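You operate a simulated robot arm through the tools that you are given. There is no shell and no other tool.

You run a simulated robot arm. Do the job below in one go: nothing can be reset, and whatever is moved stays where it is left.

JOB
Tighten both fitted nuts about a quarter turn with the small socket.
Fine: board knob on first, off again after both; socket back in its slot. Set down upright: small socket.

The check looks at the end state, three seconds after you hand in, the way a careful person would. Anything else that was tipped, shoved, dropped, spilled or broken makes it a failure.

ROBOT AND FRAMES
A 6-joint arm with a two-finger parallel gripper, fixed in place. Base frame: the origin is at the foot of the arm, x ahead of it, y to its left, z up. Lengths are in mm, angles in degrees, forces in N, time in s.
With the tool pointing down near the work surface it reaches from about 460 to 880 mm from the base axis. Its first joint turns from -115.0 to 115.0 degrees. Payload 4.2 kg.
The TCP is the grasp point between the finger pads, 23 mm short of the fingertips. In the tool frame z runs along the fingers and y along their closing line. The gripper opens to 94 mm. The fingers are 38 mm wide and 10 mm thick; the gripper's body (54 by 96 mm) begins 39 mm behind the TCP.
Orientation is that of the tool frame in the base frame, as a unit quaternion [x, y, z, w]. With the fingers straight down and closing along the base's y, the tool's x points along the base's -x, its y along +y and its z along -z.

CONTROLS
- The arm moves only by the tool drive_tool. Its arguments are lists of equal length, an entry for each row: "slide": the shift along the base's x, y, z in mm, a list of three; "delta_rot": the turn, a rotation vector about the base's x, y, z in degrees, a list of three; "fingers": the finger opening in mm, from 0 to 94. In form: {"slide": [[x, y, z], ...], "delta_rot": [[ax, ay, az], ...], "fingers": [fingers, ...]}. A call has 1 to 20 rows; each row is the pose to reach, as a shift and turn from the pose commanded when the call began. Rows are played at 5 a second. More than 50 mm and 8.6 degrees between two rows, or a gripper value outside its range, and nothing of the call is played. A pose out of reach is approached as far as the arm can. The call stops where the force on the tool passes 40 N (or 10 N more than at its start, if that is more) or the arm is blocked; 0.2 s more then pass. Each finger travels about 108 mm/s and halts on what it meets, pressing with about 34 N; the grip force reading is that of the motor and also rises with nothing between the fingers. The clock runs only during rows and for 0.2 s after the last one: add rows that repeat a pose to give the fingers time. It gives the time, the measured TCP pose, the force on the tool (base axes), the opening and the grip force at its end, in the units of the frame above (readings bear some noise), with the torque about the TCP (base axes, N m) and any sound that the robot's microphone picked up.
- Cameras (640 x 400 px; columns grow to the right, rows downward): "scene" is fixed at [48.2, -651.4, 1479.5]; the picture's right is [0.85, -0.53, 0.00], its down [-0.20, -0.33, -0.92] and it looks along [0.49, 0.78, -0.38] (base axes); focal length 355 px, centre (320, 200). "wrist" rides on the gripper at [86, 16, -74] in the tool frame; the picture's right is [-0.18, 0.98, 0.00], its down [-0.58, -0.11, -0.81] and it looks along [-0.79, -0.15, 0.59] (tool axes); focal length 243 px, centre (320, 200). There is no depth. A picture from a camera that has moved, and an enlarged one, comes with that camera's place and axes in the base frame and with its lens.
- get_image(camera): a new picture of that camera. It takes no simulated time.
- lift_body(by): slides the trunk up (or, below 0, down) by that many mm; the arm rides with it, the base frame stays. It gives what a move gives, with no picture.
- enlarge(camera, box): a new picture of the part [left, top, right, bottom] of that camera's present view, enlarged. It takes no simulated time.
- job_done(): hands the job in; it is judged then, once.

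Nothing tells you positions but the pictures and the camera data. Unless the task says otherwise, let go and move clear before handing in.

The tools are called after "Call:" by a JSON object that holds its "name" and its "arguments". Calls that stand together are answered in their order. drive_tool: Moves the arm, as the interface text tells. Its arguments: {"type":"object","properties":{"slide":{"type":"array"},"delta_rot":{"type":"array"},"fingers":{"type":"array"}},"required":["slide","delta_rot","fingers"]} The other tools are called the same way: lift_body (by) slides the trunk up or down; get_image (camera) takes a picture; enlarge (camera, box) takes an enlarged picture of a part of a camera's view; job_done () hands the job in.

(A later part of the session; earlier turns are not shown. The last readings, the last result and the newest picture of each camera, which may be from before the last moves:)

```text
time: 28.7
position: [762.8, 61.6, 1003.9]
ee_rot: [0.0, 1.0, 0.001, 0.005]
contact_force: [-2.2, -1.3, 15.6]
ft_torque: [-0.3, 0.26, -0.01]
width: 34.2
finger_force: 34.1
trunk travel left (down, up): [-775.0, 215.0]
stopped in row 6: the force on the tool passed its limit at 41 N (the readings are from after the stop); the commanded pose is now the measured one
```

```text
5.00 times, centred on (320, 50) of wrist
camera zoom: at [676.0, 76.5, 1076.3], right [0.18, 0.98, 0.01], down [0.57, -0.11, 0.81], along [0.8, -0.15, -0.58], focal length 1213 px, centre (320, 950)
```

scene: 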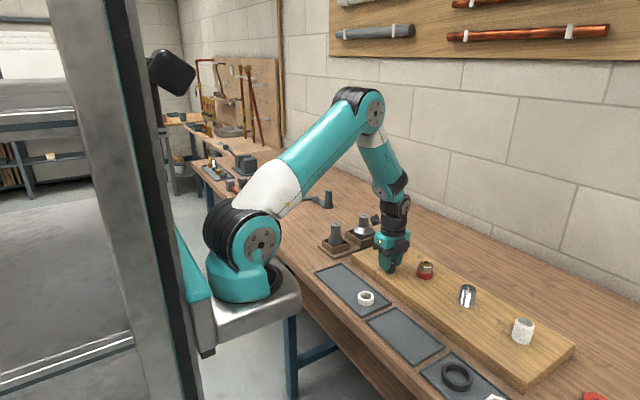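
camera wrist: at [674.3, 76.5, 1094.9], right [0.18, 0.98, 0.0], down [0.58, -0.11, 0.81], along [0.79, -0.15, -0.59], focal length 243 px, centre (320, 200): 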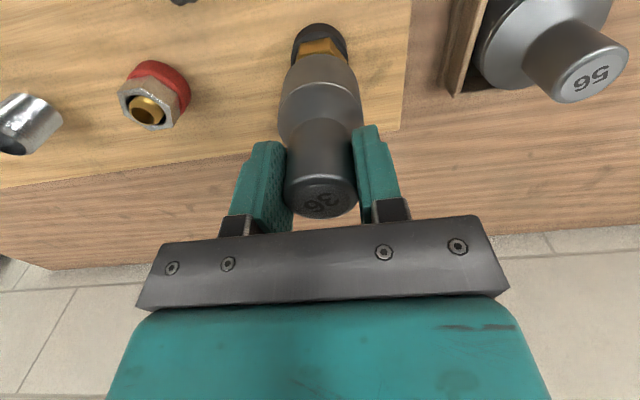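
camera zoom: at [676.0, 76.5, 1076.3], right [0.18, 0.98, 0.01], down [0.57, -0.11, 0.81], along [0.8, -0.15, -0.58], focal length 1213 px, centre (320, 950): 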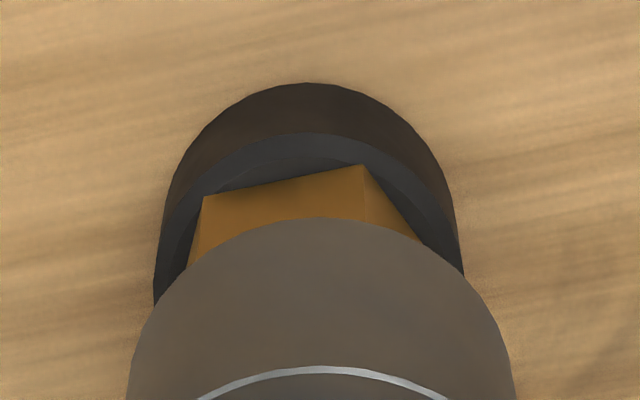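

The socket has touched the nut top at TCP z of about 1002 without dropping on, so the hex phase is likely off. I'll read the label angle to work out how far.

Call:
{"name": "enlarge", "arguments": {"camera": "wrist", "box": [270, 160, 370, 230]}}

Call:
{"name": "get_image", "arguments": {"camera": "wrist"}}

```text
5.71 times, centred on (320, 195) of wrist
camera zoom: at [676.0, 76.5, 1076.3], right [0.18, 0.98, 0.01], down [0.57, -0.11, 0.81], along [0.8, -0.15, -0.58], focal length 1386 px, centre (320, 229)
```

zoom: 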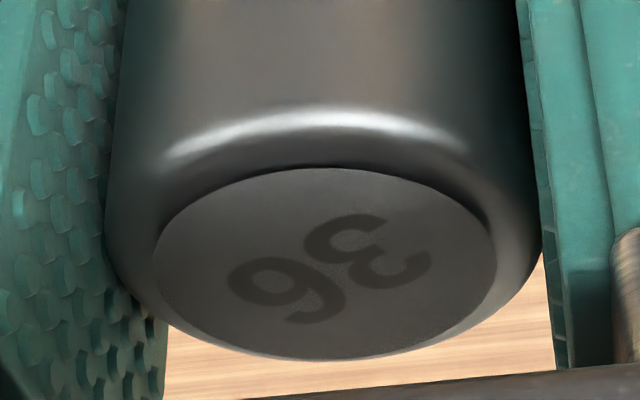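

```text
taken
camera wrist: at [676.0, 76.5, 1076.3], right [0.18, 0.98, 0.01], down [0.57, -0.11, 0.81], along [0.8, -0.15, -0.58], focal length 243 px, centre (320, 200)
```

wrist: 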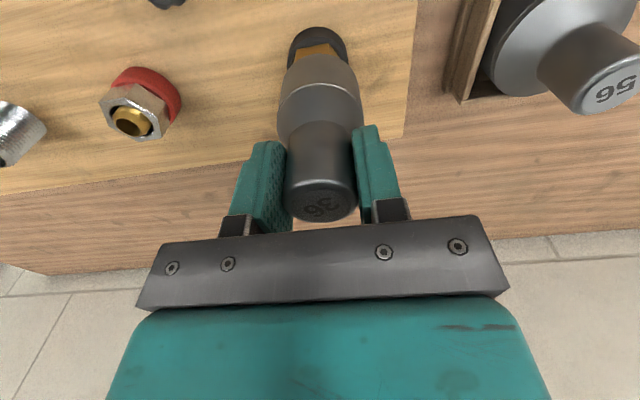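

The label angle is about -60°, while the nut corners are at 30° mod 60, so a 30° rotation should align the hexes. Pressing tilted the arm slightly, so I'll lift, level, re-centre and then rotate +30°.

Call:
{"name": "drive_tool", "arguments": {"slide": [[0, 0, 4], [-1.2, -0.3, 8], [-2.4, -0.6, 10], [-2.4, -0.6, 10]], "delta_rot": [[0, 0, 0], [0, 0.3, 0], [0, 0.57, 0], [0, 0.57, 0]], "fingers": [28, 28, 28, 28]}}

Call:
{"name": "enlarge", "arguments": {"camera": "wrist", "box": [270, 10, 370, 90]}}

```text
time: 29.7
position: [759.9, 59.6, 1011.3]
ee_rot: [0.0, 1.0, 0.001, -0.002]
contact_force: [0.5, 0.0, -2.4]
ft_torque: [0.02, 0.0, 0.0]
width: 34.2
finger_force: 34.0
trunk travel left (down, up): [-775.0, 215.0]
```

```text
5.00 times, centred on (320, 50) of wrist
camera zoom: at [674.2, 75.3, 1085.5], right [0.18, 0.98, 0.0], down [0.58, -0.11, 0.8], along [0.79, -0.15, -0.59], focal length 1213 px, centre (320, 950)
```

zoom: 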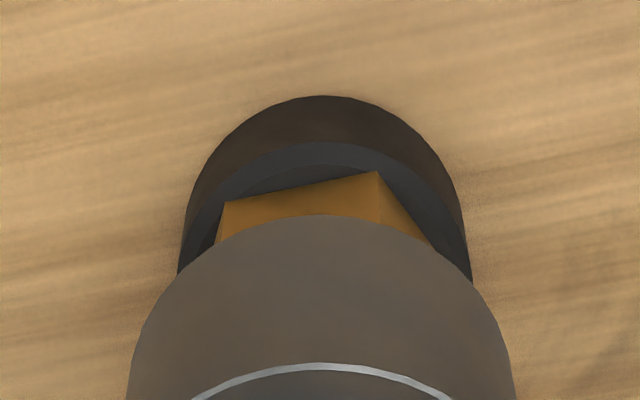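

Call:
{"name": "drive_tool", "arguments": {"slide": [[0.4, 0.7, 0], [0.4, 0.7, 0], [0.4, 0.7, 0], [0.4, 0.7, 0], [0.4, 0.7, 0]], "delta_rot": [[0.015, -0.23, 7.5], [0.03, -0.229, 15], [0.045, -0.227, 22.5], [0.06, -0.225, 30], [0.06, -0.225, 30]], "fingers": [28, 28, 28, 28, 28]}}

Call:
{"name": "get_image", "arguments": {"camera": "wrist"}}

Call:
{"name": "enlarge", "arguments": {"camera": "scene", "box": [350, 190, 430, 270]}}

```text
time: 30.9
position: [760.7, 61.4, 1012.3]
ee_rot: [-0.26, 0.966, 0.002, 0.0]
contact_force: [-0.6, -1.5, -2.5]
ft_torque: [-0.01, 0.0, -0.01]
width: 34.3
finger_force: 33.5
trunk travel left (down, up): [-775.0, 215.0]
```

```text
taken
camera wrist: at [678.5, 31.0, 1084.7], right [-0.33, 0.94, 0.0], down [0.56, 0.2, 0.81], along [0.76, 0.27, -0.59], focal length 243 px, centre (320, 200)
```

wrist: 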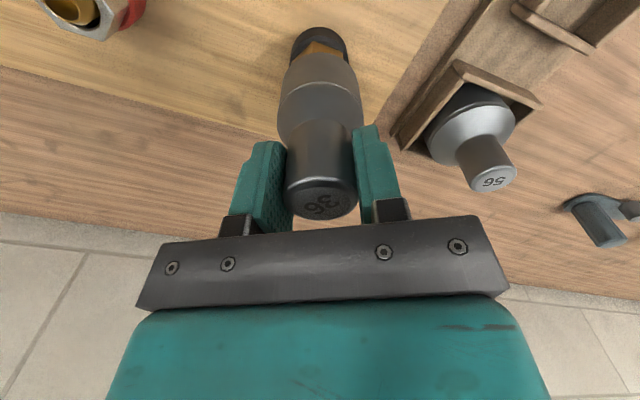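

```text
5.00 times, centred on (390, 230) of scene
camera zoom: at [48.2, -651.4, 1479.5], right [0.85, -0.53, 0.0], down [-0.2, -0.33, -0.92], along [0.49, 0.78, -0.38], focal length 1776 px, centre (-30, 50)
```

zoom: 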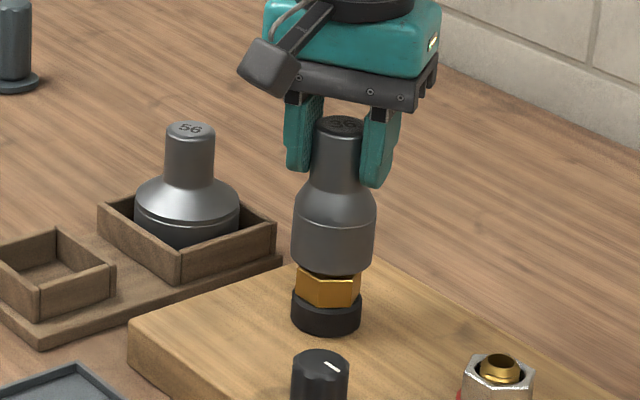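

Call:
{"name": "drive_tool", "arguments": {"slide": [[-0.6, 0, -4], [-0.6, 0, -7], [-0.6, 0, -8.5], [-0.6, 0, -10], [-0.6, 0, -10]], "delta_rot": [[0, 0, 0], [0, 0, 0], [0, 0, 0], [0, 0, 0], [0, 0, 0]], "fingers": [28, 28, 28, 28, 28]}}

Call:
{"name": "enlarge", "arguments": {"camera": "wrist", "box": [270, 10, 370, 90]}}

```text
time: 32.1
position: [759.4, 60.0, 1000.6]
ee_rot: [-0.259, 0.966, 0.001, 0.001]
contact_force: [-0.4, -0.4, -2.0]
ft_torque: [-0.01, 0.01, 0.0]
width: 34.1
finger_force: 33.2
trunk travel left (down, up): [-775.0, 215.0]
```

```text
5.00 times, centred on (320, 50) of wrist
camera zoom: at [677.6, 31.0, 1075.2], right [-0.33, 0.94, 0.0], down [0.56, 0.19, 0.81], along [0.76, 0.27, -0.59], focal length 1213 px, centre (320, 950)
```

zoom: 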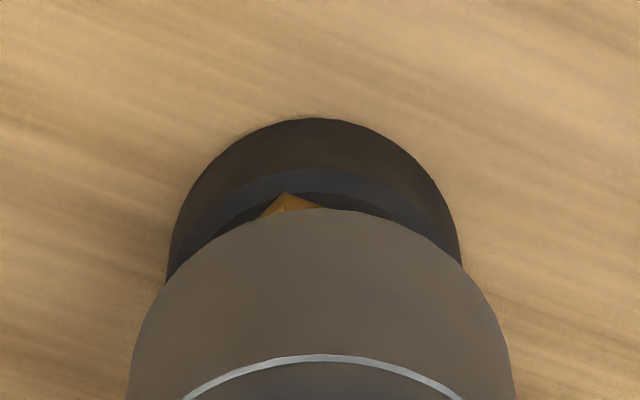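

There's no contact force at a depth near the previous contact, which is promising. I'll keep lowering in small steps.

Call:
{"name": "drive_tool", "arguments": {"slide": [[0, 0, -1], [0, 0, -2], [0, 0, -3], [0, 0, -4], [0, 0, -4]], "delta_rot": [[0, 0, 0], [0, 0, 0], [0, 0, 0], [0, 0, 0], [0, 0, 0]], "fingers": [28, 28, 28, 28, 28]}}

Call:
{"name": "enlarge", "arguments": {"camera": "wrist", "box": [270, 10, 370, 90]}}

```text
time: 33.3
position: [759.7, 61.2, 997.2]
ee_rot: [-0.258, 0.966, 0.002, 0.001]
contact_force: [0.0, -0.4, -2.2]
ft_torque: [0.01, 0.01, -0.03]
width: 34.3
finger_force: 33.4
trunk travel left (down, up): [-775.0, 215.0]
```

```text
5.00 times, centred on (320, 50) of wrist
camera zoom: at [677.5, 30.5, 1071.2], right [-0.33, 0.94, 0.0], down [0.56, 0.19, 0.81], along [0.76, 0.27, -0.59], focal length 1213 px, centre (320, 950)
```

zoom: 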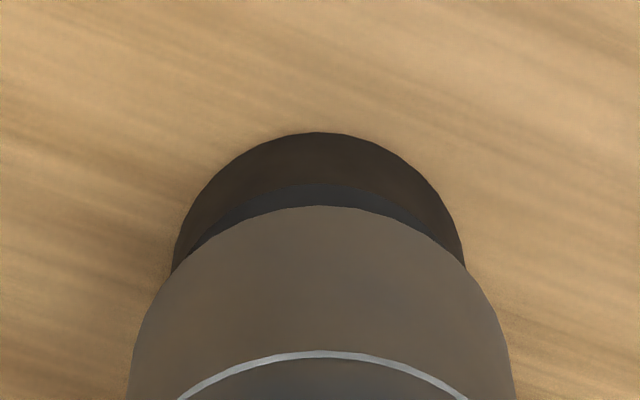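

The socket is sliding over the nut freely. I'll continue lowering to get good hex engagement.

Call:
{"name": "drive_tool", "arguments": {"slide": [[0, 0, -2], [0, 0, -4], [0, 0, -6], [0, 0, -7.5], [0, 0, -9], [0, 0, -9]], "delta_rot": [[0, 0, 0], [0, 0, 0], [0, 0, 0], [0, 0, 0], [0, 0, 0], [0, 0, 0]], "fingers": [28, 28, 28, 28, 28, 28]}}

Call:
{"name": "get_image", "arguments": {"camera": "wrist"}}

Call:
{"name": "enlarge", "arguments": {"camera": "scene", "box": [350, 190, 430, 270]}}

```text
time: 34.7
position: [760.4, 59.7, 988.7]
ee_rot: [-0.259, 0.966, 0.001, 0.001]
contact_force: [0.0, -0.6, -2.7]
ft_torque: [0.0, 0.02, 0.0]
width: 34.1
finger_force: 33.7
trunk travel left (down, up): [-775.0, 215.0]
```

```text
taken
camera wrist: at [678.0, 30.6, 1062.1], right [-0.33, 0.94, 0.0], down [0.56, 0.19, 0.81], along [0.76, 0.27, -0.59], focal length 243 px, centre (320, 200)
```

wrist: 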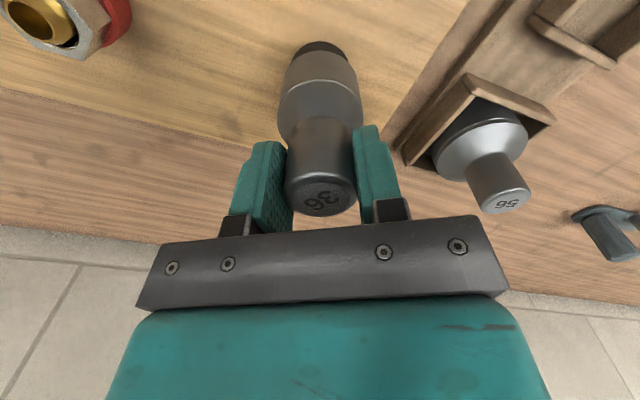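

```text
5.00 times, centred on (390, 230) of scene
camera zoom: at [48.2, -651.4, 1479.5], right [0.85, -0.53, 0.0], down [-0.2, -0.33, -0.92], along [0.49, 0.78, -0.38], focal length 1776 px, centre (-30, 50)
```

zoom: 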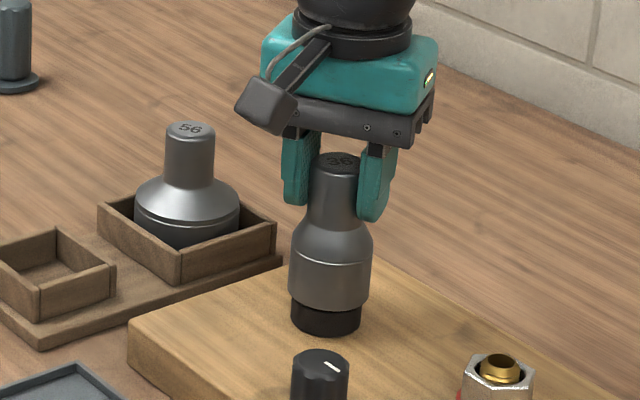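

The socket now covers the nut to about z 988, with about 14 mm of engagement. I'll start turning clockwise in small steps while watching the torque.

Call:
{"name": "drive_tool", "arguments": {"slide": [[0, 0, 0], [0, 0, 0], [0, 0, 0], [0, 0, 0]], "delta_rot": [[0, 0, -3], [0, 0, -6], [0, 0, -9], [0, 0, -12]], "fingers": [28, 28, 28, 28]}}

Call:
{"name": "enlarge", "arguments": {"camera": "wrist", "box": [270, 160, 370, 230]}}

```text
time: 35.7
position: [760.3, 62.0, 987.6]
ee_rot: [-0.157, 0.988, 0.001, 0.0]
contact_force: [0.2, 0.6, -1.8]
ft_torque: [0.1, -0.07, 0.04]
width: 34.2
finger_force: 34.2
trunk travel left (down, up): [-775.0, 215.0]
```

```text
5.71 times, centred on (320, 195) of wrist
camera zoom: at [673.0, 49.2, 1062.4], right [-0.13, 0.99, 0.0], down [0.59, 0.07, 0.81], along [0.8, 0.11, -0.59], focal length 1386 px, centre (320, 229)
```

zoom: 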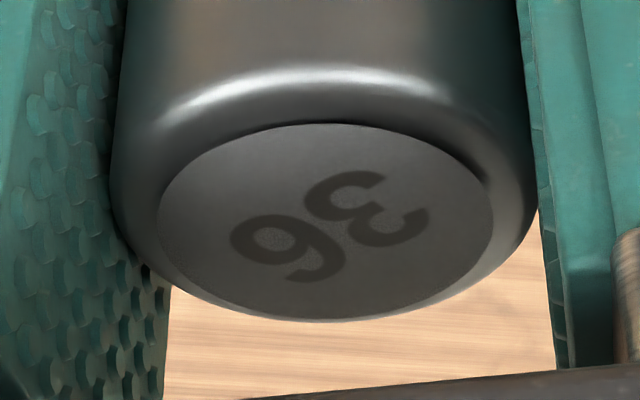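

Call:
{"name": "drive_tool", "arguments": {"slide": [[0, 0, 0], [0, 0, 0], [0, 0, 0], [0, 0, 0], [0, 0, 0]], "delta_rot": [[0, 0, -4], [0, 0, -8], [0, 0, -12], [0, 0, -16], [0, 0, -20]], "fingers": [28, 28, 28, 28, 28]}}

Call:
{"name": "enlarge", "arguments": {"camera": "wrist", "box": [270, 160, 370, 230]}}

Call:
{"name": "get_image", "arguments": {"camera": "scene"}}

```text
time: 36.9
position: [760.5, 63.0, 987.2]
ee_rot: [0.017, 1.0, 0.0, 0.0]
contact_force: [0.4, 5.5, 1.4]
ft_torque: [0.45, -0.14, 0.08]
width: 34.2
finger_force: 33.5
trunk travel left (down, up): [-775.0, 215.0]
```

```text
5.71 times, centred on (320, 195) of wrist
camera zoom: at [674.9, 80.3, 1062.5], right [0.22, 0.98, 0.0], down [0.58, -0.13, 0.81], along [0.79, -0.17, -0.59], focal length 1386 px, centre (320, 229)
```

zoom: 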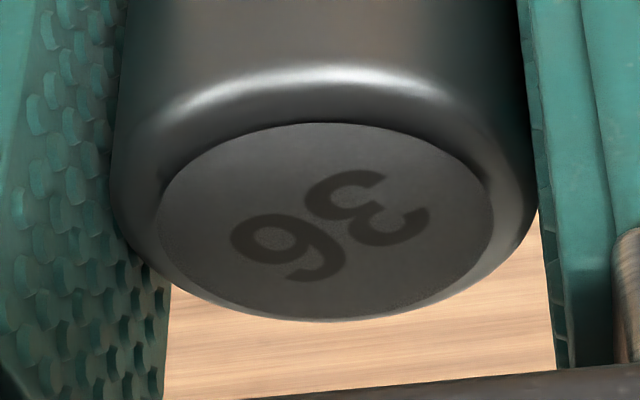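

```text
taken
```

scene: 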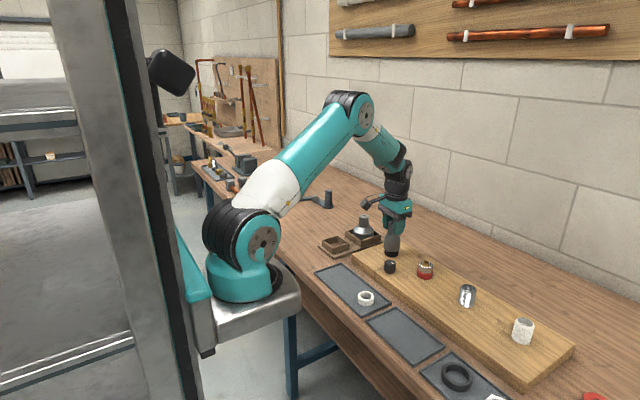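

The label isn't slipping in the grip, and the torque is small. There is a slight +y side force, so I'll ease 1 mm in +y and keep turning.

Call:
{"name": "drive_tool", "arguments": {"slide": [[0, 0.3, 0], [0, 0.6, 0], [0, 0.8, 0], [0, 0.8, 0], [0, 0.8, 0]], "delta_rot": [[0, 0, -4], [0, 0, -8], [0, 0, -12], [0, 0, -16], [0, 0, -20]], "fingers": [28, 28, 28, 28, 28]}}

Call:
{"name": "enlarge", "arguments": {"camera": "wrist", "box": [270, 160, 370, 230]}}

Call:
{"name": "enlarge", "arguments": {"camera": "scene", "box": [350, 190, 430, 270]}}

```text
time: 38.1
position: [760.2, 61.9, 988.9]
ee_rot: [0.192, 0.981, 0.0, 0.0]
contact_force: [3.1, 4.1, 0.4]
ft_torque: [0.38, -0.38, 0.09]
width: 34.4
finger_force: 33.7
trunk travel left (down, up): [-775.0, 215.0]
```

```text
5.71 times, centred on (320, 195) of wrist
camera zoom: at [686.6, 108.8, 1062.0], right [0.54, 0.84, 0.0], down [0.5, -0.32, 0.81], along [0.68, -0.43, -0.59], focal length 1386 px, centre (320, 229)
```

zoom: 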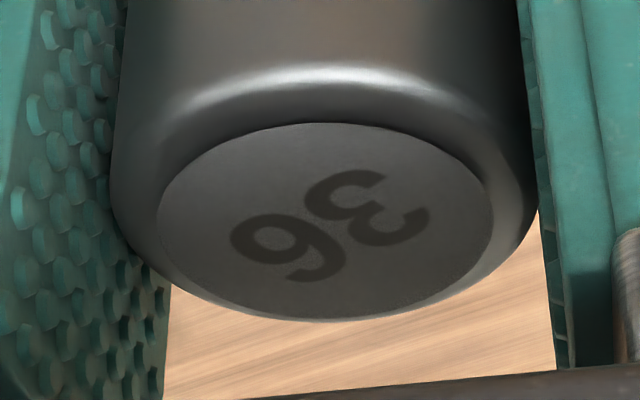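

```text
5.00 times, centred on (390, 230) of scene
camera zoom: at [48.2, -651.4, 1479.5], right [0.85, -0.53, 0.0], down [-0.2, -0.33, -0.92], along [0.49, 0.78, -0.38], focal length 1776 px, centre (-30, 50)
```

zoom: 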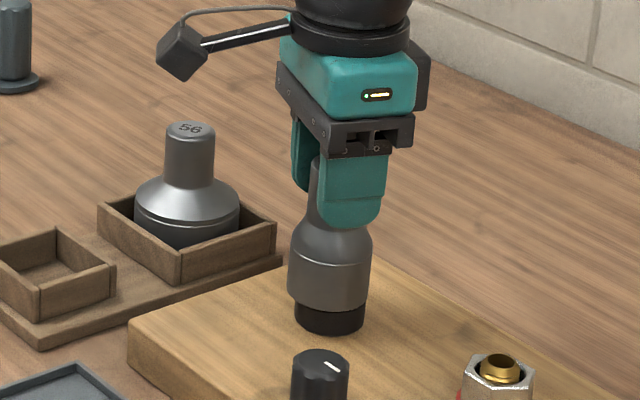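

Call:
{"name": "drive_tool", "arguments": {"slide": [[0.3, 0.3, 0], [0.6, 0.6, 0], [0.9, 0.8, 0], [1.1, 0.9, 0], [1.3, 1.0, 0]], "delta_rot": [[0, 0, -4], [0, 0, -8], [0, 0, -12], [0, 0, -16], [0, 0, -20]], "fingers": [28, 28, 28, 28, 28]}}

Call:
{"name": "enlarge", "arguments": {"camera": "wrist", "box": [270, 160, 370, 230]}}

```text
time: 39.3
position: [761.3, 62.4, 989.1]
ee_rot: [0.36, 0.933, 0.0, 0.001]
contact_force: [2.0, 0.2, 0.1]
ft_torque: [-0.14, -0.25, 0.05]
width: 34.0
finger_force: 33.8
trunk travel left (down, up): [-775.0, 215.0]
```

```text
5.71 times, centred on (320, 195) of wrist
camera zoom: at [708.4, 132.2, 1061.9], right [0.8, 0.61, 0.0], down [0.36, -0.47, 0.81], along [0.49, -0.64, -0.59], focal length 1386 px, centre (320, 229)
```

zoom: 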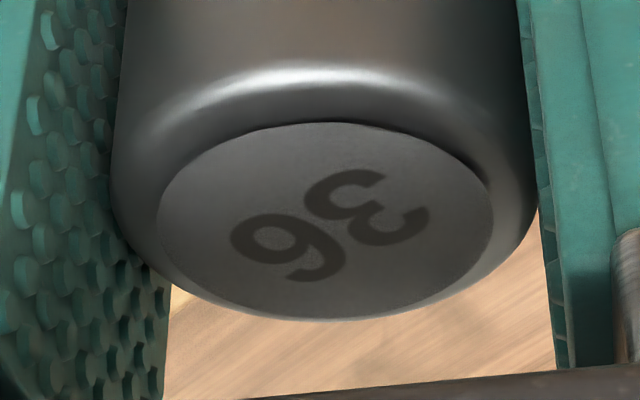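

Call:
{"name": "drive_tool", "arguments": {"slide": [[0.2, 0.1, 0], [0.4, 0.2, 0], [0.6, 0.2, 0], [0.8, 0.3, 0], [0.9, 0.3, 0], [0.9, 0.3, 0]], "delta_rot": [[0, 0, -4], [0, 0, -8], [0, 0, -12], [0, 0, -16], [0, 0, -20], [0, 0, -20]], "fingers": [28, 28, 28, 28, 28, 28]}}

Call:
{"name": "enlarge", "arguments": {"camera": "wrist", "box": [270, 160, 370, 230]}}

Call:
{"name": "enlarge", "arguments": {"camera": "scene", "box": [350, 190, 430, 270]}}

```text
time: 40.7
position: [761.1, 62.8, 987.7]
ee_rot: [0.515, 0.857, 0.001, 0.0]
contact_force: [0.4, -1.3, -1.2]
ft_torque: [-0.28, -0.01, 0.03]
width: 34.2
finger_force: 34.0
trunk travel left (down, up): [-775.0, 215.0]
```

```text
5.71 times, centred on (320, 195) of wrist
camera zoom: at [736.1, 146.3, 1062.1], right [0.95, 0.3, 0.0], down [0.17, -0.56, 0.81], along [0.24, -0.77, -0.59], focal length 1386 px, centre (320, 229)
```

zoom: 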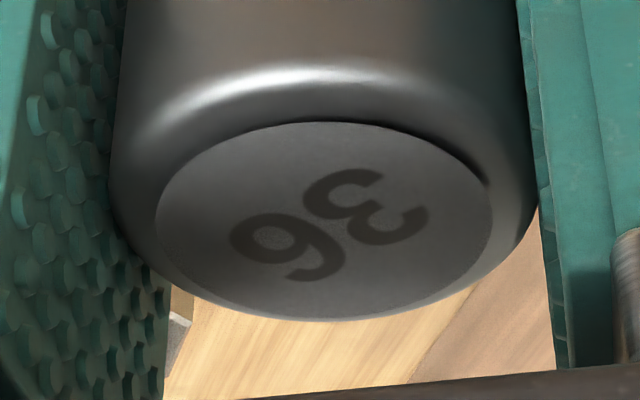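

```text
5.00 times, centred on (390, 230) of scene
camera zoom: at [48.2, -651.4, 1479.5], right [0.85, -0.53, 0.0], down [-0.2, -0.33, -0.92], along [0.49, 0.78, -0.38], focal length 1776 px, centre (-30, 50)
```

zoom: 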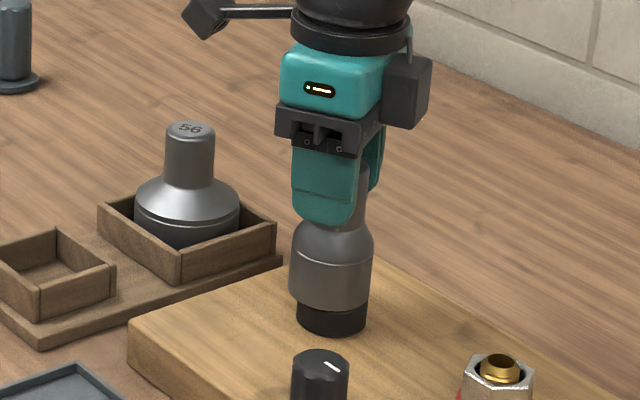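

Total tool rotation is 92° with negligible slip. I'll lift off straight up and check the brass nut's new orientation.

Call:
{"name": "drive_tool", "arguments": {"slide": [[0, 0, 3], [0, 0, 8], [0, 0, 16], [0, 0, 28], [0, 0, 42], [0, 0, 42]], "delta_rot": [[0, 0, 1], [0, 0, 1], [0, 0, 1], [0, 0, 1], [0, 0, 1], [0, 0, 1]], "fingers": [28, 28, 28, 28, 28, 28]}}

Call:
{"name": "enlarge", "arguments": {"camera": "scene", "box": [350, 190, 430, 270]}}

Call:
{"name": "get_image", "arguments": {"camera": "wrist"}}

```text
time: 42.1
position: [760.9, 63.3, 1031.2]
ee_rot: [0.508, 0.862, 0.001, 0.002]
contact_force: [0.5, -0.3, -2.6]
ft_torque: [0.01, -0.03, -0.04]
width: 34.2
finger_force: 33.7
trunk travel left (down, up): [-775.0, 215.0]
```

```text
5.00 times, centred on (390, 230) of scene
camera zoom: at [48.2, -651.4, 1479.5], right [0.85, -0.53, 0.0], down [-0.2, -0.33, -0.92], along [0.49, 0.78, -0.38], focal length 1776 px, centre (-30, 50)
```

zoom: 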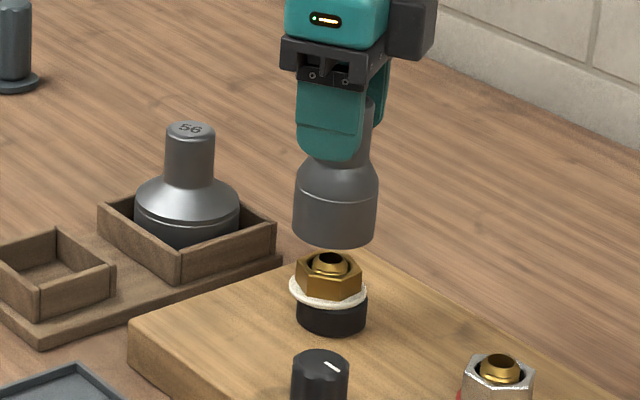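

```text
taken
camera wrist: at [735.0, 147.2, 1104.9], right [0.95, 0.32, 0.0], down [0.19, -0.56, 0.81], along [0.26, -0.77, -0.59], focal length 243 px, centre (320, 200)
```

wrist: 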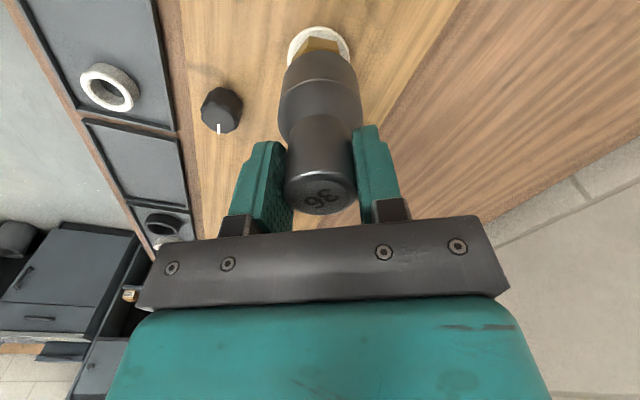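

A white ring has appeared between the brass nut and its black collar. I need to look closely to understand what happened.

Call:
{"name": "enlarge", "arguments": {"camera": "scene", "box": [370, 235, 410, 265]}}

Call:
{"name": "enlarge", "arguments": {"camera": "wrist", "box": [280, 15, 360, 70]}}

Call:
{"name": "enlarge", "arguments": {"camera": "scene", "box": [405, 250, 445, 280]}}

```text
13.33 times, centred on (390, 250) of scene
camera zoom: at [48.2, -651.4, 1479.5], right [0.85, -0.53, 0.0], down [-0.2, -0.33, -0.92], along [0.49, 0.78, -0.38], focal length 4736 px, centre (-613, -467)
```

zoom: 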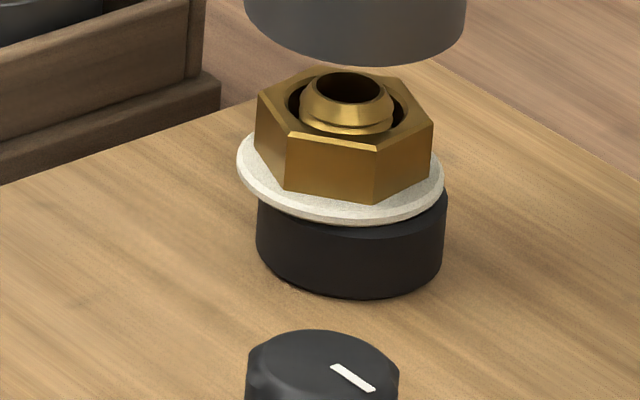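

```text
7.27 times, centred on (320, 42) of wrist
camera zoom: at [735.0, 147.2, 1104.9], right [0.95, 0.32, 0.0], down [0.19, -0.56, 0.81], along [0.26, -0.77, -0.59], focal length 1764 px, centre (320, 1346)
```

zoom: 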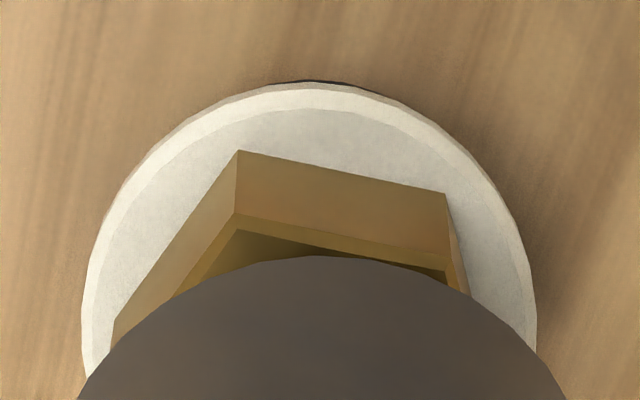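

```text
13.33 times, centred on (425, 265) of scene
camera zoom: at [48.2, -651.4, 1479.5], right [0.85, -0.53, 0.0], down [-0.2, -0.33, -0.92], along [0.49, 0.78, -0.38], focal length 4736 px, centre (-1080, -667)
```

zoom: 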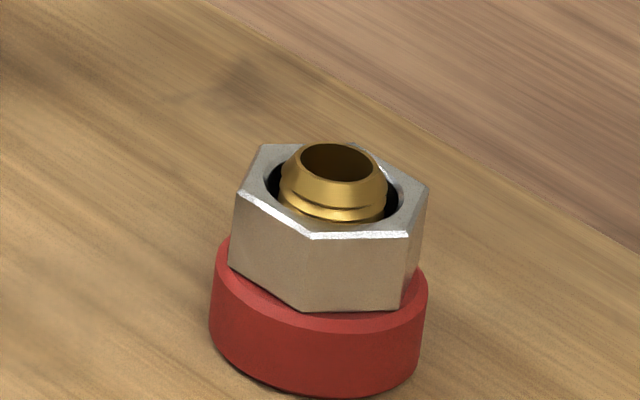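

The white disc is thin, slightly off-centre and tilted, and it looks like something between the nut and the collar. I'll lift away with the socket so the wrist camera can see the brass nut clearly.

Call:
{"name": "drive_tool", "arguments": {"slide": [[0, 0, 20], [-5, 12, 32], [-10, 24, 32], [-15, 36, 32], [-20, 48, 32], [-25, 60, 32], [-31, 74, 32], [-31, 76, 32], [-31, 76, 32]], "delta_rot": [[0, 0, 7], [0, 0, 15], [0, 0, 23], [0, 0, 31], [0, 0, 39], [0, 0, 47], [0, 0, 55], [0, 0, 61], [0, 0, 61]], "fingers": [28, 28, 28, 28, 28, 28, 28, 28, 28]}}

Call:
{"name": "get_image", "arguments": {"camera": "wrist"}}

Call:
{"name": "enlarge", "arguments": {"camera": "wrist", "box": [200, 50, 300, 150]}}

Call:
{"name": "enlarge", "arguments": {"camera": "scene", "box": [370, 230, 410, 260]}}

```text
time: 44.1
position: [730.1, 137.4, 1062.9]
ee_rot: [0.0, 1.0, 0.001, 0.0]
contact_force: [0.4, 0.7, -2.3]
ft_torque: [0.0, -0.02, 0.01]
width: 34.2
finger_force: 33.7
trunk travel left (down, up): [-775.0, 215.0]
```

```text
taken
camera wrist: at [644.6, 154.5, 1136.7], right [0.18, 0.98, 0.0], down [0.58, -0.11, 0.81], along [0.79, -0.15, -0.59], focal length 243 px, centre (320, 200)
```

wrist: 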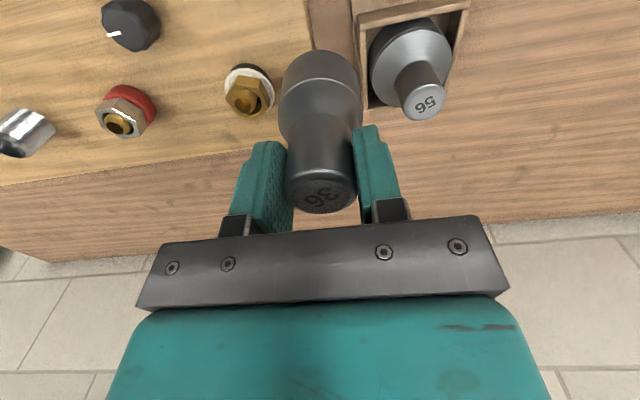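

```text
4.00 times, centred on (250, 100) of wrist
camera zoom: at [644.6, 154.5, 1136.7], right [0.18, 0.98, 0.0], down [0.58, -0.11, 0.81], along [0.79, -0.15, -0.59], focal length 970 px, centre (600, 600)
```

zoom: 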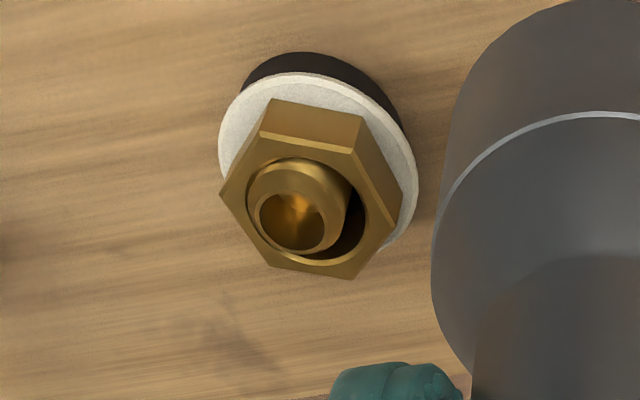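

```text
13.33 times, centred on (390, 245) of scene
camera zoom: at [48.2, -651.4, 1479.5], right [0.85, -0.53, 0.0], down [-0.2, -0.33, -0.92], along [0.49, 0.78, -0.38], focal length 4736 px, centre (-613, -400)
```

zoom: 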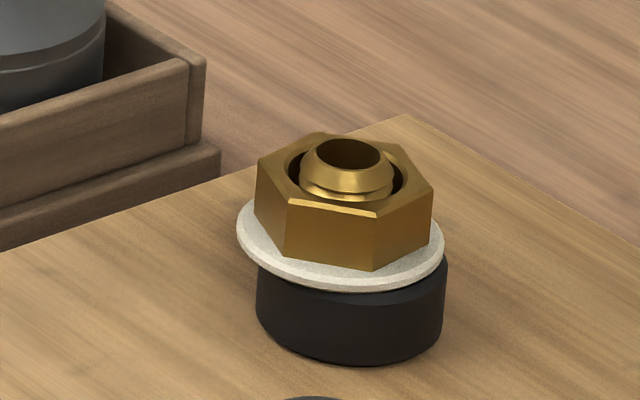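

The nut now looks slightly cocked, with a white ring under it. I'll take tighter close-ups of both nuts to compare before doing anything else.

Call:
{"name": "enlarge", "arguments": {"camera": "scene", "box": [380, 236, 404, 260]}}

Call:
{"name": "enlarge", "arguments": {"camera": "wrist", "box": [220, 60, 280, 120]}}

Call:
{"name": "enlarge", "arguments": {"camera": "wrist", "box": [90, 75, 170, 145]}}

Call:
{"name": "get_image", "arguments": {"camera": "scene"}}

```text
16.00 times, centred on (392, 248) of scene
camera zoom: at [48.2, -651.4, 1479.5], right [0.85, -0.53, 0.0], down [-0.2, -0.33, -0.92], along [0.49, 0.78, -0.38], focal length 5683 px, centre (-832, -568)
```

zoom: 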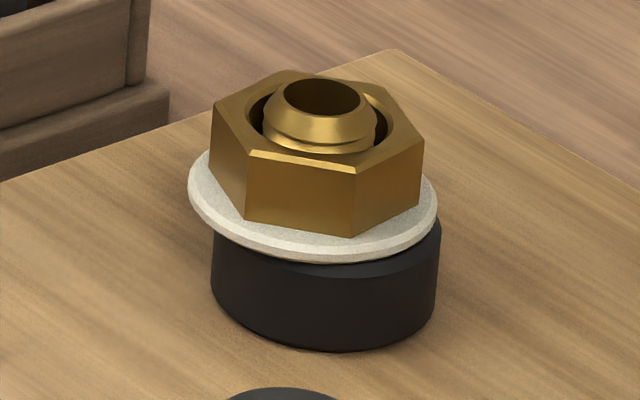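

```text
6.67 times, centred on (250, 90) of wrist
camera zoom: at [644.6, 154.5, 1136.7], right [0.18, 0.98, 0.0], down [0.58, -0.11, 0.81], along [0.79, -0.15, -0.59], focal length 1618 px, centre (787, 933)
```

zoom: 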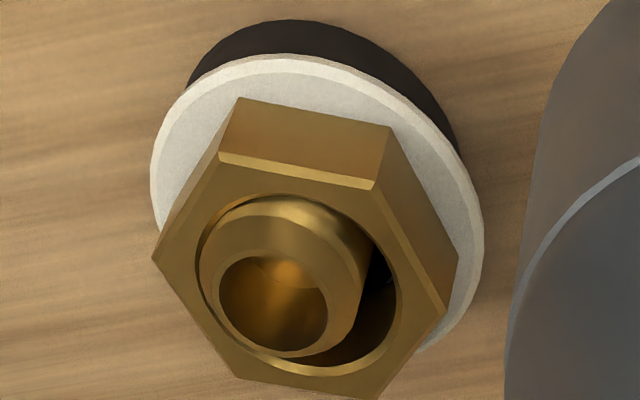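

```text
5.71 times, centred on (130, 110) of wrist
camera zoom: at [644.6, 154.5, 1136.7], right [0.18, 0.98, 0.0], down [0.58, -0.11, 0.81], along [0.79, -0.15, -0.59], focal length 1386 px, centre (1406, 714)
```

zoom: 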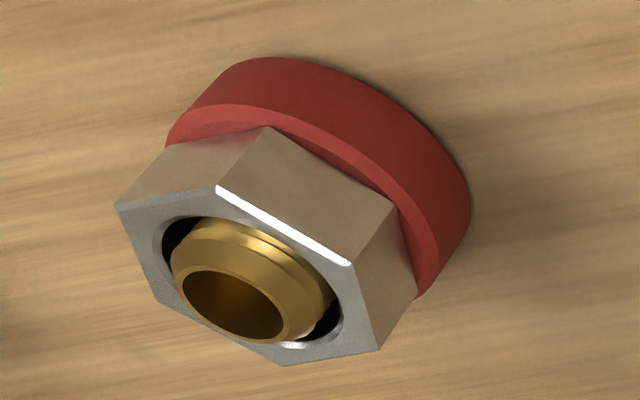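

```text
taken
```

scene: 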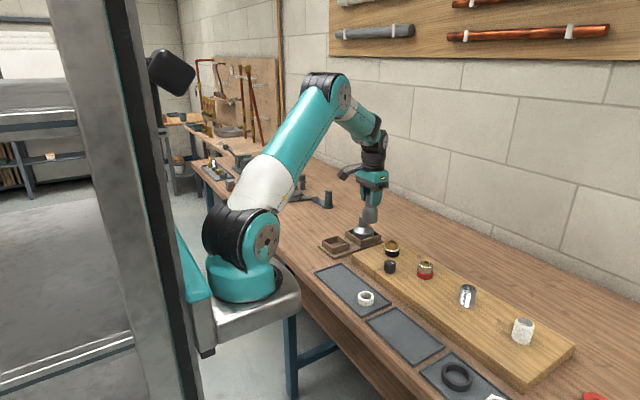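

To judge whether the brass nut is really shifted or raised, I'll take the same wrist view of the untouched steel nut by moving exactly 140 mm in -y.

Call:
{"name": "drive_tool", "arguments": {"slide": [[0, -35, 0], [0, -70, 0], [0, -105, 0], [0, -140, 0], [0, -140, 0]], "delta_rot": [[0, 0, 0], [0, 0, 0], [0, 0, 0], [0, 0, 0], [0, 0, 0]], "fingers": [28, 28, 28, 28, 28]}}

Call:
{"name": "enlarge", "arguments": {"camera": "wrist", "box": [220, 60, 280, 120]}}

Call:
{"name": "enlarge", "arguments": {"camera": "scene", "box": [413, 254, 437, 278]}}

Call:
{"name": "get_image", "arguments": {"camera": "wrist"}}

```text
time: 45.3
position: [731.0, -3.8, 1062.8]
ee_rot: [0.001, 1.0, 0.001, 0.002]
contact_force: [-0.4, -0.8, -1.9]
ft_torque: [-0.03, 0.0, 0.0]
width: 34.1
finger_force: 33.8
trunk travel left (down, up): [-775.0, 215.0]
```

```text
6.67 times, centred on (250, 90) of wrist
camera zoom: at [645.2, 12.5, 1137.0], right [0.18, 0.98, 0.0], down [0.58, -0.11, 0.81], along [0.79, -0.15, -0.59], focal length 1618 px, centre (787, 933)
```

zoom: 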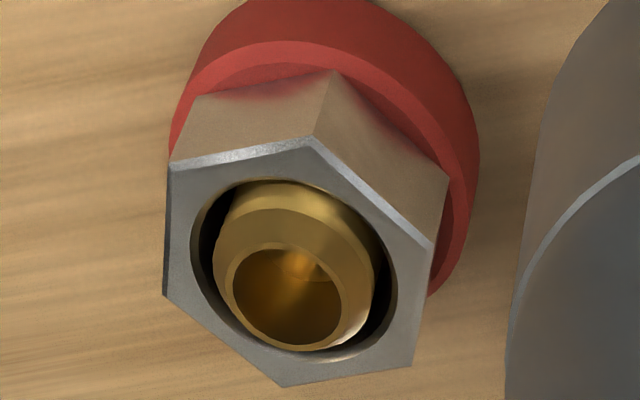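

```text
16.00 times, centred on (425, 266) of scene
camera zoom: at [48.2, -651.4, 1479.5], right [0.85, -0.53, 0.0], down [-0.2, -0.33, -0.92], along [0.49, 0.78, -0.38], focal length 5683 px, centre (-1360, -856)
```

zoom: 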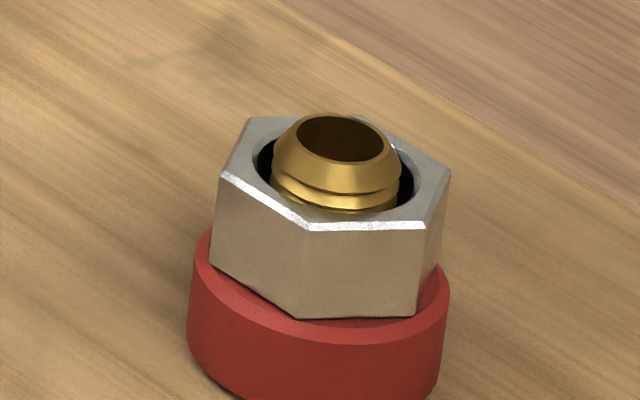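

```text
taken
camera wrist: at [645.2, 12.5, 1137.0], right [0.18, 0.98, 0.0], down [0.58, -0.11, 0.81], along [0.79, -0.15, -0.59], focal length 243 px, centre (320, 200)
```

wrist: 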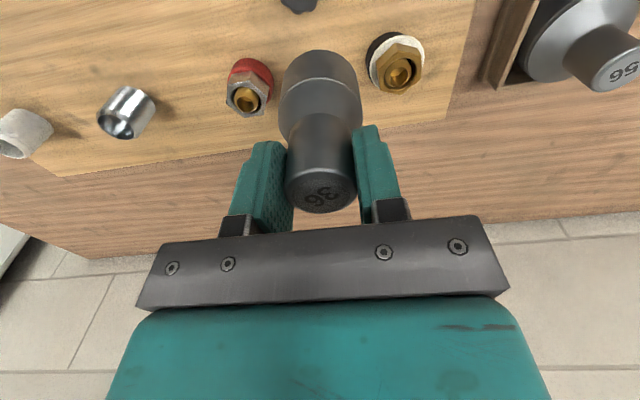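

The steel nut is concentric with its stub, while the brass nut is about 2–3 mm off its stub and sits on a white disc. I'll zoom further on both to see the stack.

Call:
{"name": "enlarge", "arguments": {"camera": "scene", "box": [384, 247, 400, 259]}}

Call:
{"name": "enlarge", "arguments": {"camera": "scene", "box": [384, 238, 400, 248]}}

Call:
{"name": "enlarge", "arguments": {"camera": "wrist", "box": [355, 25, 435, 105]}}

Call:
{"name": "enlarge", "arguments": {"camera": "scene", "box": [415, 265, 435, 281]}}

```text
16.00 times, centred on (392, 253) of scene
camera zoom: at [48.2, -651.4, 1479.5], right [0.85, -0.53, 0.0], down [-0.2, -0.33, -0.92], along [0.49, 0.78, -0.38], focal length 5683 px, centre (-832, -648)
```

zoom: 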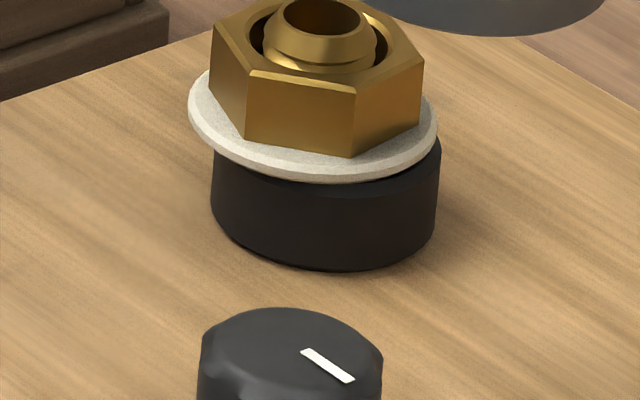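

```text
16.00 times, centred on (392, 243) of scene
camera zoom: at [48.2, -651.4, 1479.5], right [0.85, -0.53, 0.0], down [-0.2, -0.33, -0.92], along [0.49, 0.78, -0.38], focal length 5683 px, centre (-832, -488)
```

zoom: 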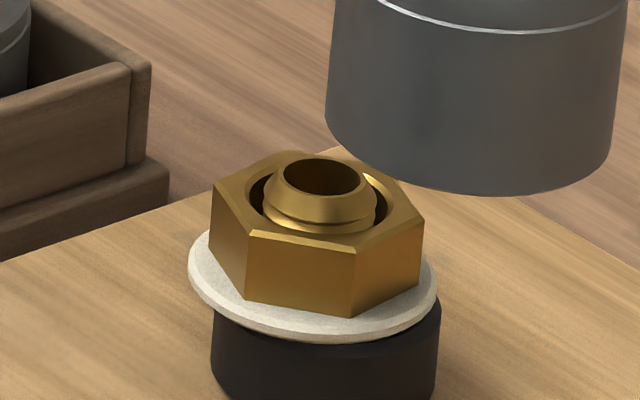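

```text
5.00 times, centred on (395, 65) of wrist
camera zoom: at [645.2, 12.5, 1137.0], right [0.18, 0.98, 0.0], down [0.58, -0.11, 0.81], along [0.79, -0.15, -0.59], focal length 1213 px, centre (-55, 875)
```

zoom: 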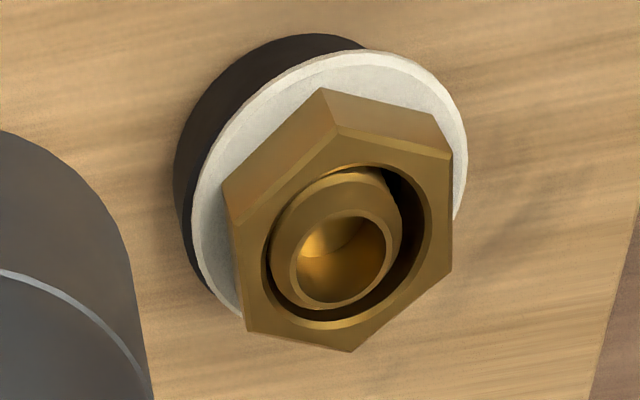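

```text
16.00 times, centred on (425, 273) of scene
camera zoom: at [48.2, -651.4, 1479.5], right [0.85, -0.53, 0.0], down [-0.2, -0.33, -0.92], along [0.49, 0.78, -0.38], focal length 5683 px, centre (-1360, -968)
```

zoom: 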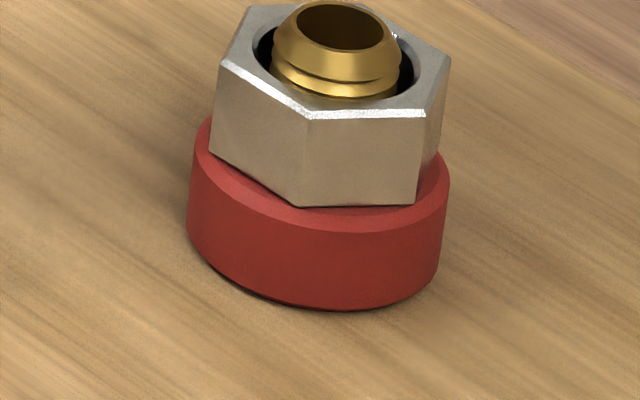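

Call:
{"name": "enlarge", "arguments": {"camera": "wrist", "box": [270, 160, 370, 230]}}

Call:
{"name": "enlarge", "arguments": {"camera": "scene", "box": [360, 165, 440, 245]}}

Call:
{"name": "enlarge", "arguments": {"camera": "scene", "box": [320, 260, 480, 370]}}

```text
5.71 times, centred on (320, 195) of wrist
camera zoom: at [645.2, 12.5, 1137.0], right [0.18, 0.98, 0.0], down [0.58, -0.11, 0.81], along [0.79, -0.15, -0.59], focal length 1386 px, centre (320, 229)
```

zoom: 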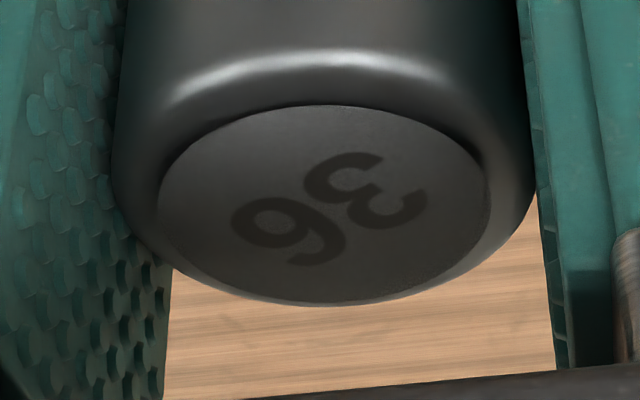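

```text
5.00 times, centred on (400, 205) of scene
camera zoom: at [48.2, -651.4, 1479.5], right [0.85, -0.53, 0.0], down [-0.2, -0.33, -0.92], along [0.49, 0.78, -0.38], focal length 1776 px, centre (-80, 175)
```

zoom: 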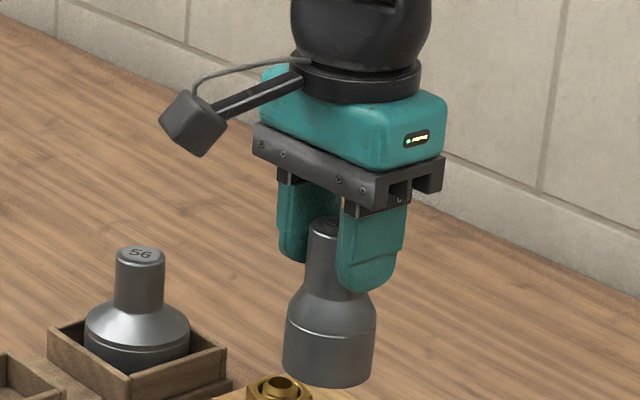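

```text
3.64 times, centred on (400, 315) of scene
camera zoom: at [48.2, -651.4, 1479.5], right [0.85, -0.53, 0.0], down [-0.2, -0.33, -0.92], along [0.49, 0.78, -0.38], focal length 1292 px, centre (29, -218)
```

zoom: 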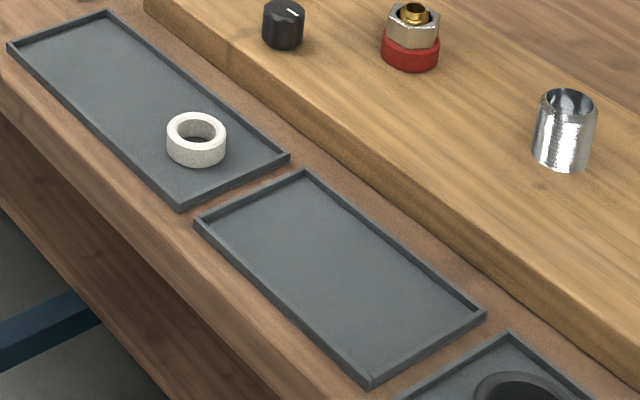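

The socket has crept about 6 mm down in the grip while hanging, so its rim was dragging on the black collar while I turned. That explains part of the disturbance, so I'll be gentler with the steel nut. I'll hover over it at +30° yaw first.

Call:
{"name": "drive_tool", "arguments": {"slide": [[8, -20, 0], [16, -42, 0], [24, -62, 0], [29.4, -76.1, -12], [29.4, -76.1, -26], [29.4, -76.1, -26]], "delta_rot": [[0, 0, 7.5], [0, 0, 15], [0, 0, 22.5], [0, 0, 30], [0, 0, 30], [0, 0, 30]], "fingers": [26, 26, 26, 26, 26, 26]}}

Call:
{"name": "enlarge", "arguments": {"camera": "scene", "box": [385, 205, 465, 285]}}

Call:
{"name": "get_image", "arguments": {"camera": "wrist"}}

Call:
{"name": "enlarge", "arguments": {"camera": "wrist", "box": [270, 160, 370, 230]}}

```text
time: 46.7
position: [761.7, -78.3, 1037.1]
ee_rot: [-0.26, 0.966, 0.0, 0.001]
contact_force: [-0.6, 0.2, -2.0]
ft_torque: [-0.01, 0.0, 0.02]
width: 34.5
finger_force: 33.9
trunk travel left (down, up): [-775.0, 215.0]
```

```text
5.00 times, centred on (425, 245) of scene
camera zoom: at [48.2, -651.4, 1479.5], right [0.85, -0.53, 0.0], down [-0.2, -0.33, -0.92], along [0.49, 0.78, -0.38], focal length 1776 px, centre (-205, -25)
```

zoom: 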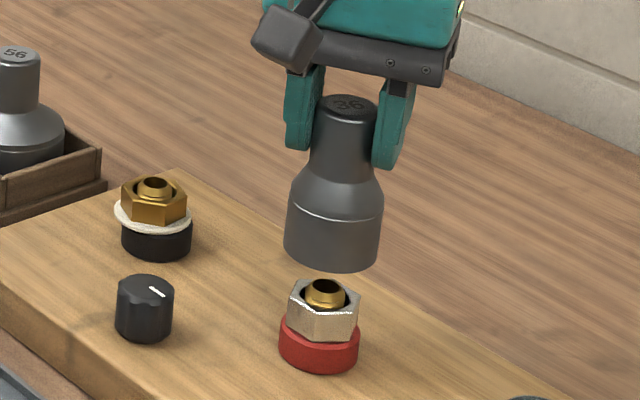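

```text
taken
camera wrist: at [679.0, -107.6, 1110.6], right [-0.33, 0.94, 0.0], down [0.56, 0.2, 0.81], along [0.76, 0.27, -0.59], focal length 243 px, centre (320, 200)
```

wrist: 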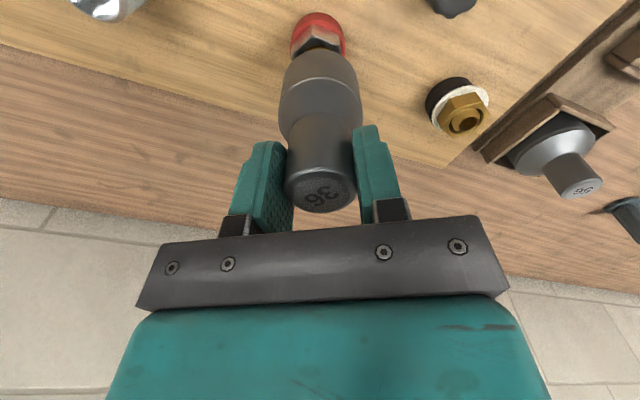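

```text
5.71 times, centred on (320, 195) of wrist
camera zoom: at [679.0, -107.6, 1110.6], right [-0.33, 0.94, 0.0], down [0.56, 0.2, 0.81], along [0.76, 0.27, -0.59], focal length 1386 px, centre (320, 229)
```

zoom: 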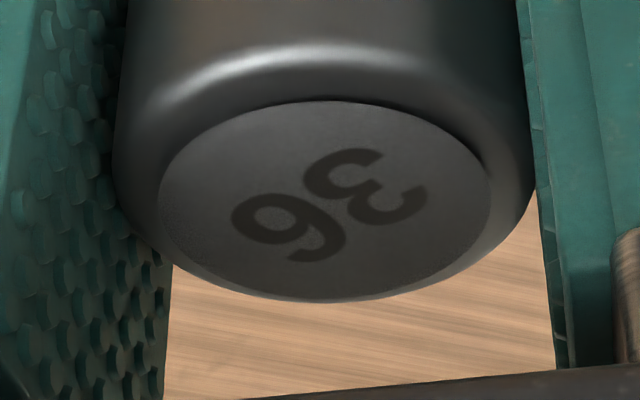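

Call:
{"name": "enlarge", "arguments": {"camera": "wrist", "box": [415, 65, 505, 145]}}

Call:
{"name": "enlarge", "arguments": {"camera": "wrist", "box": [275, 5, 365, 65]}}

```text
5.00 times, centred on (460, 105) of wrist
camera zoom: at [679.0, -107.6, 1110.6], right [-0.33, 0.94, 0.0], down [0.56, 0.2, 0.81], along [0.76, 0.27, -0.59], focal length 1213 px, centre (-380, 675)
```

zoom: 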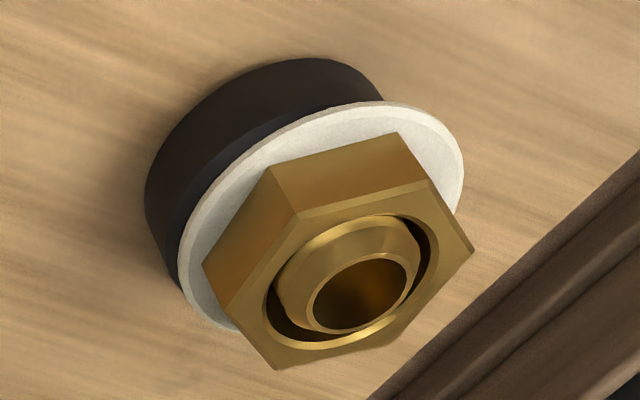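

```text
6.67 times, centred on (320, 35) of wrist
camera zoom: at [679.0, -107.6, 1110.6], right [-0.33, 0.94, 0.0], down [0.56, 0.2, 0.81], along [0.76, 0.27, -0.59], focal length 1618 px, centre (320, 1300)
```

zoom: 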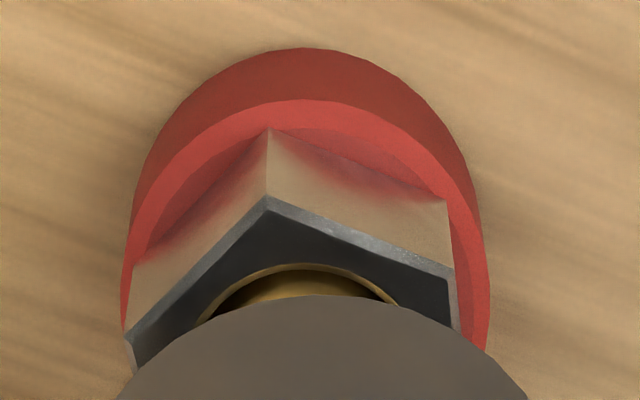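

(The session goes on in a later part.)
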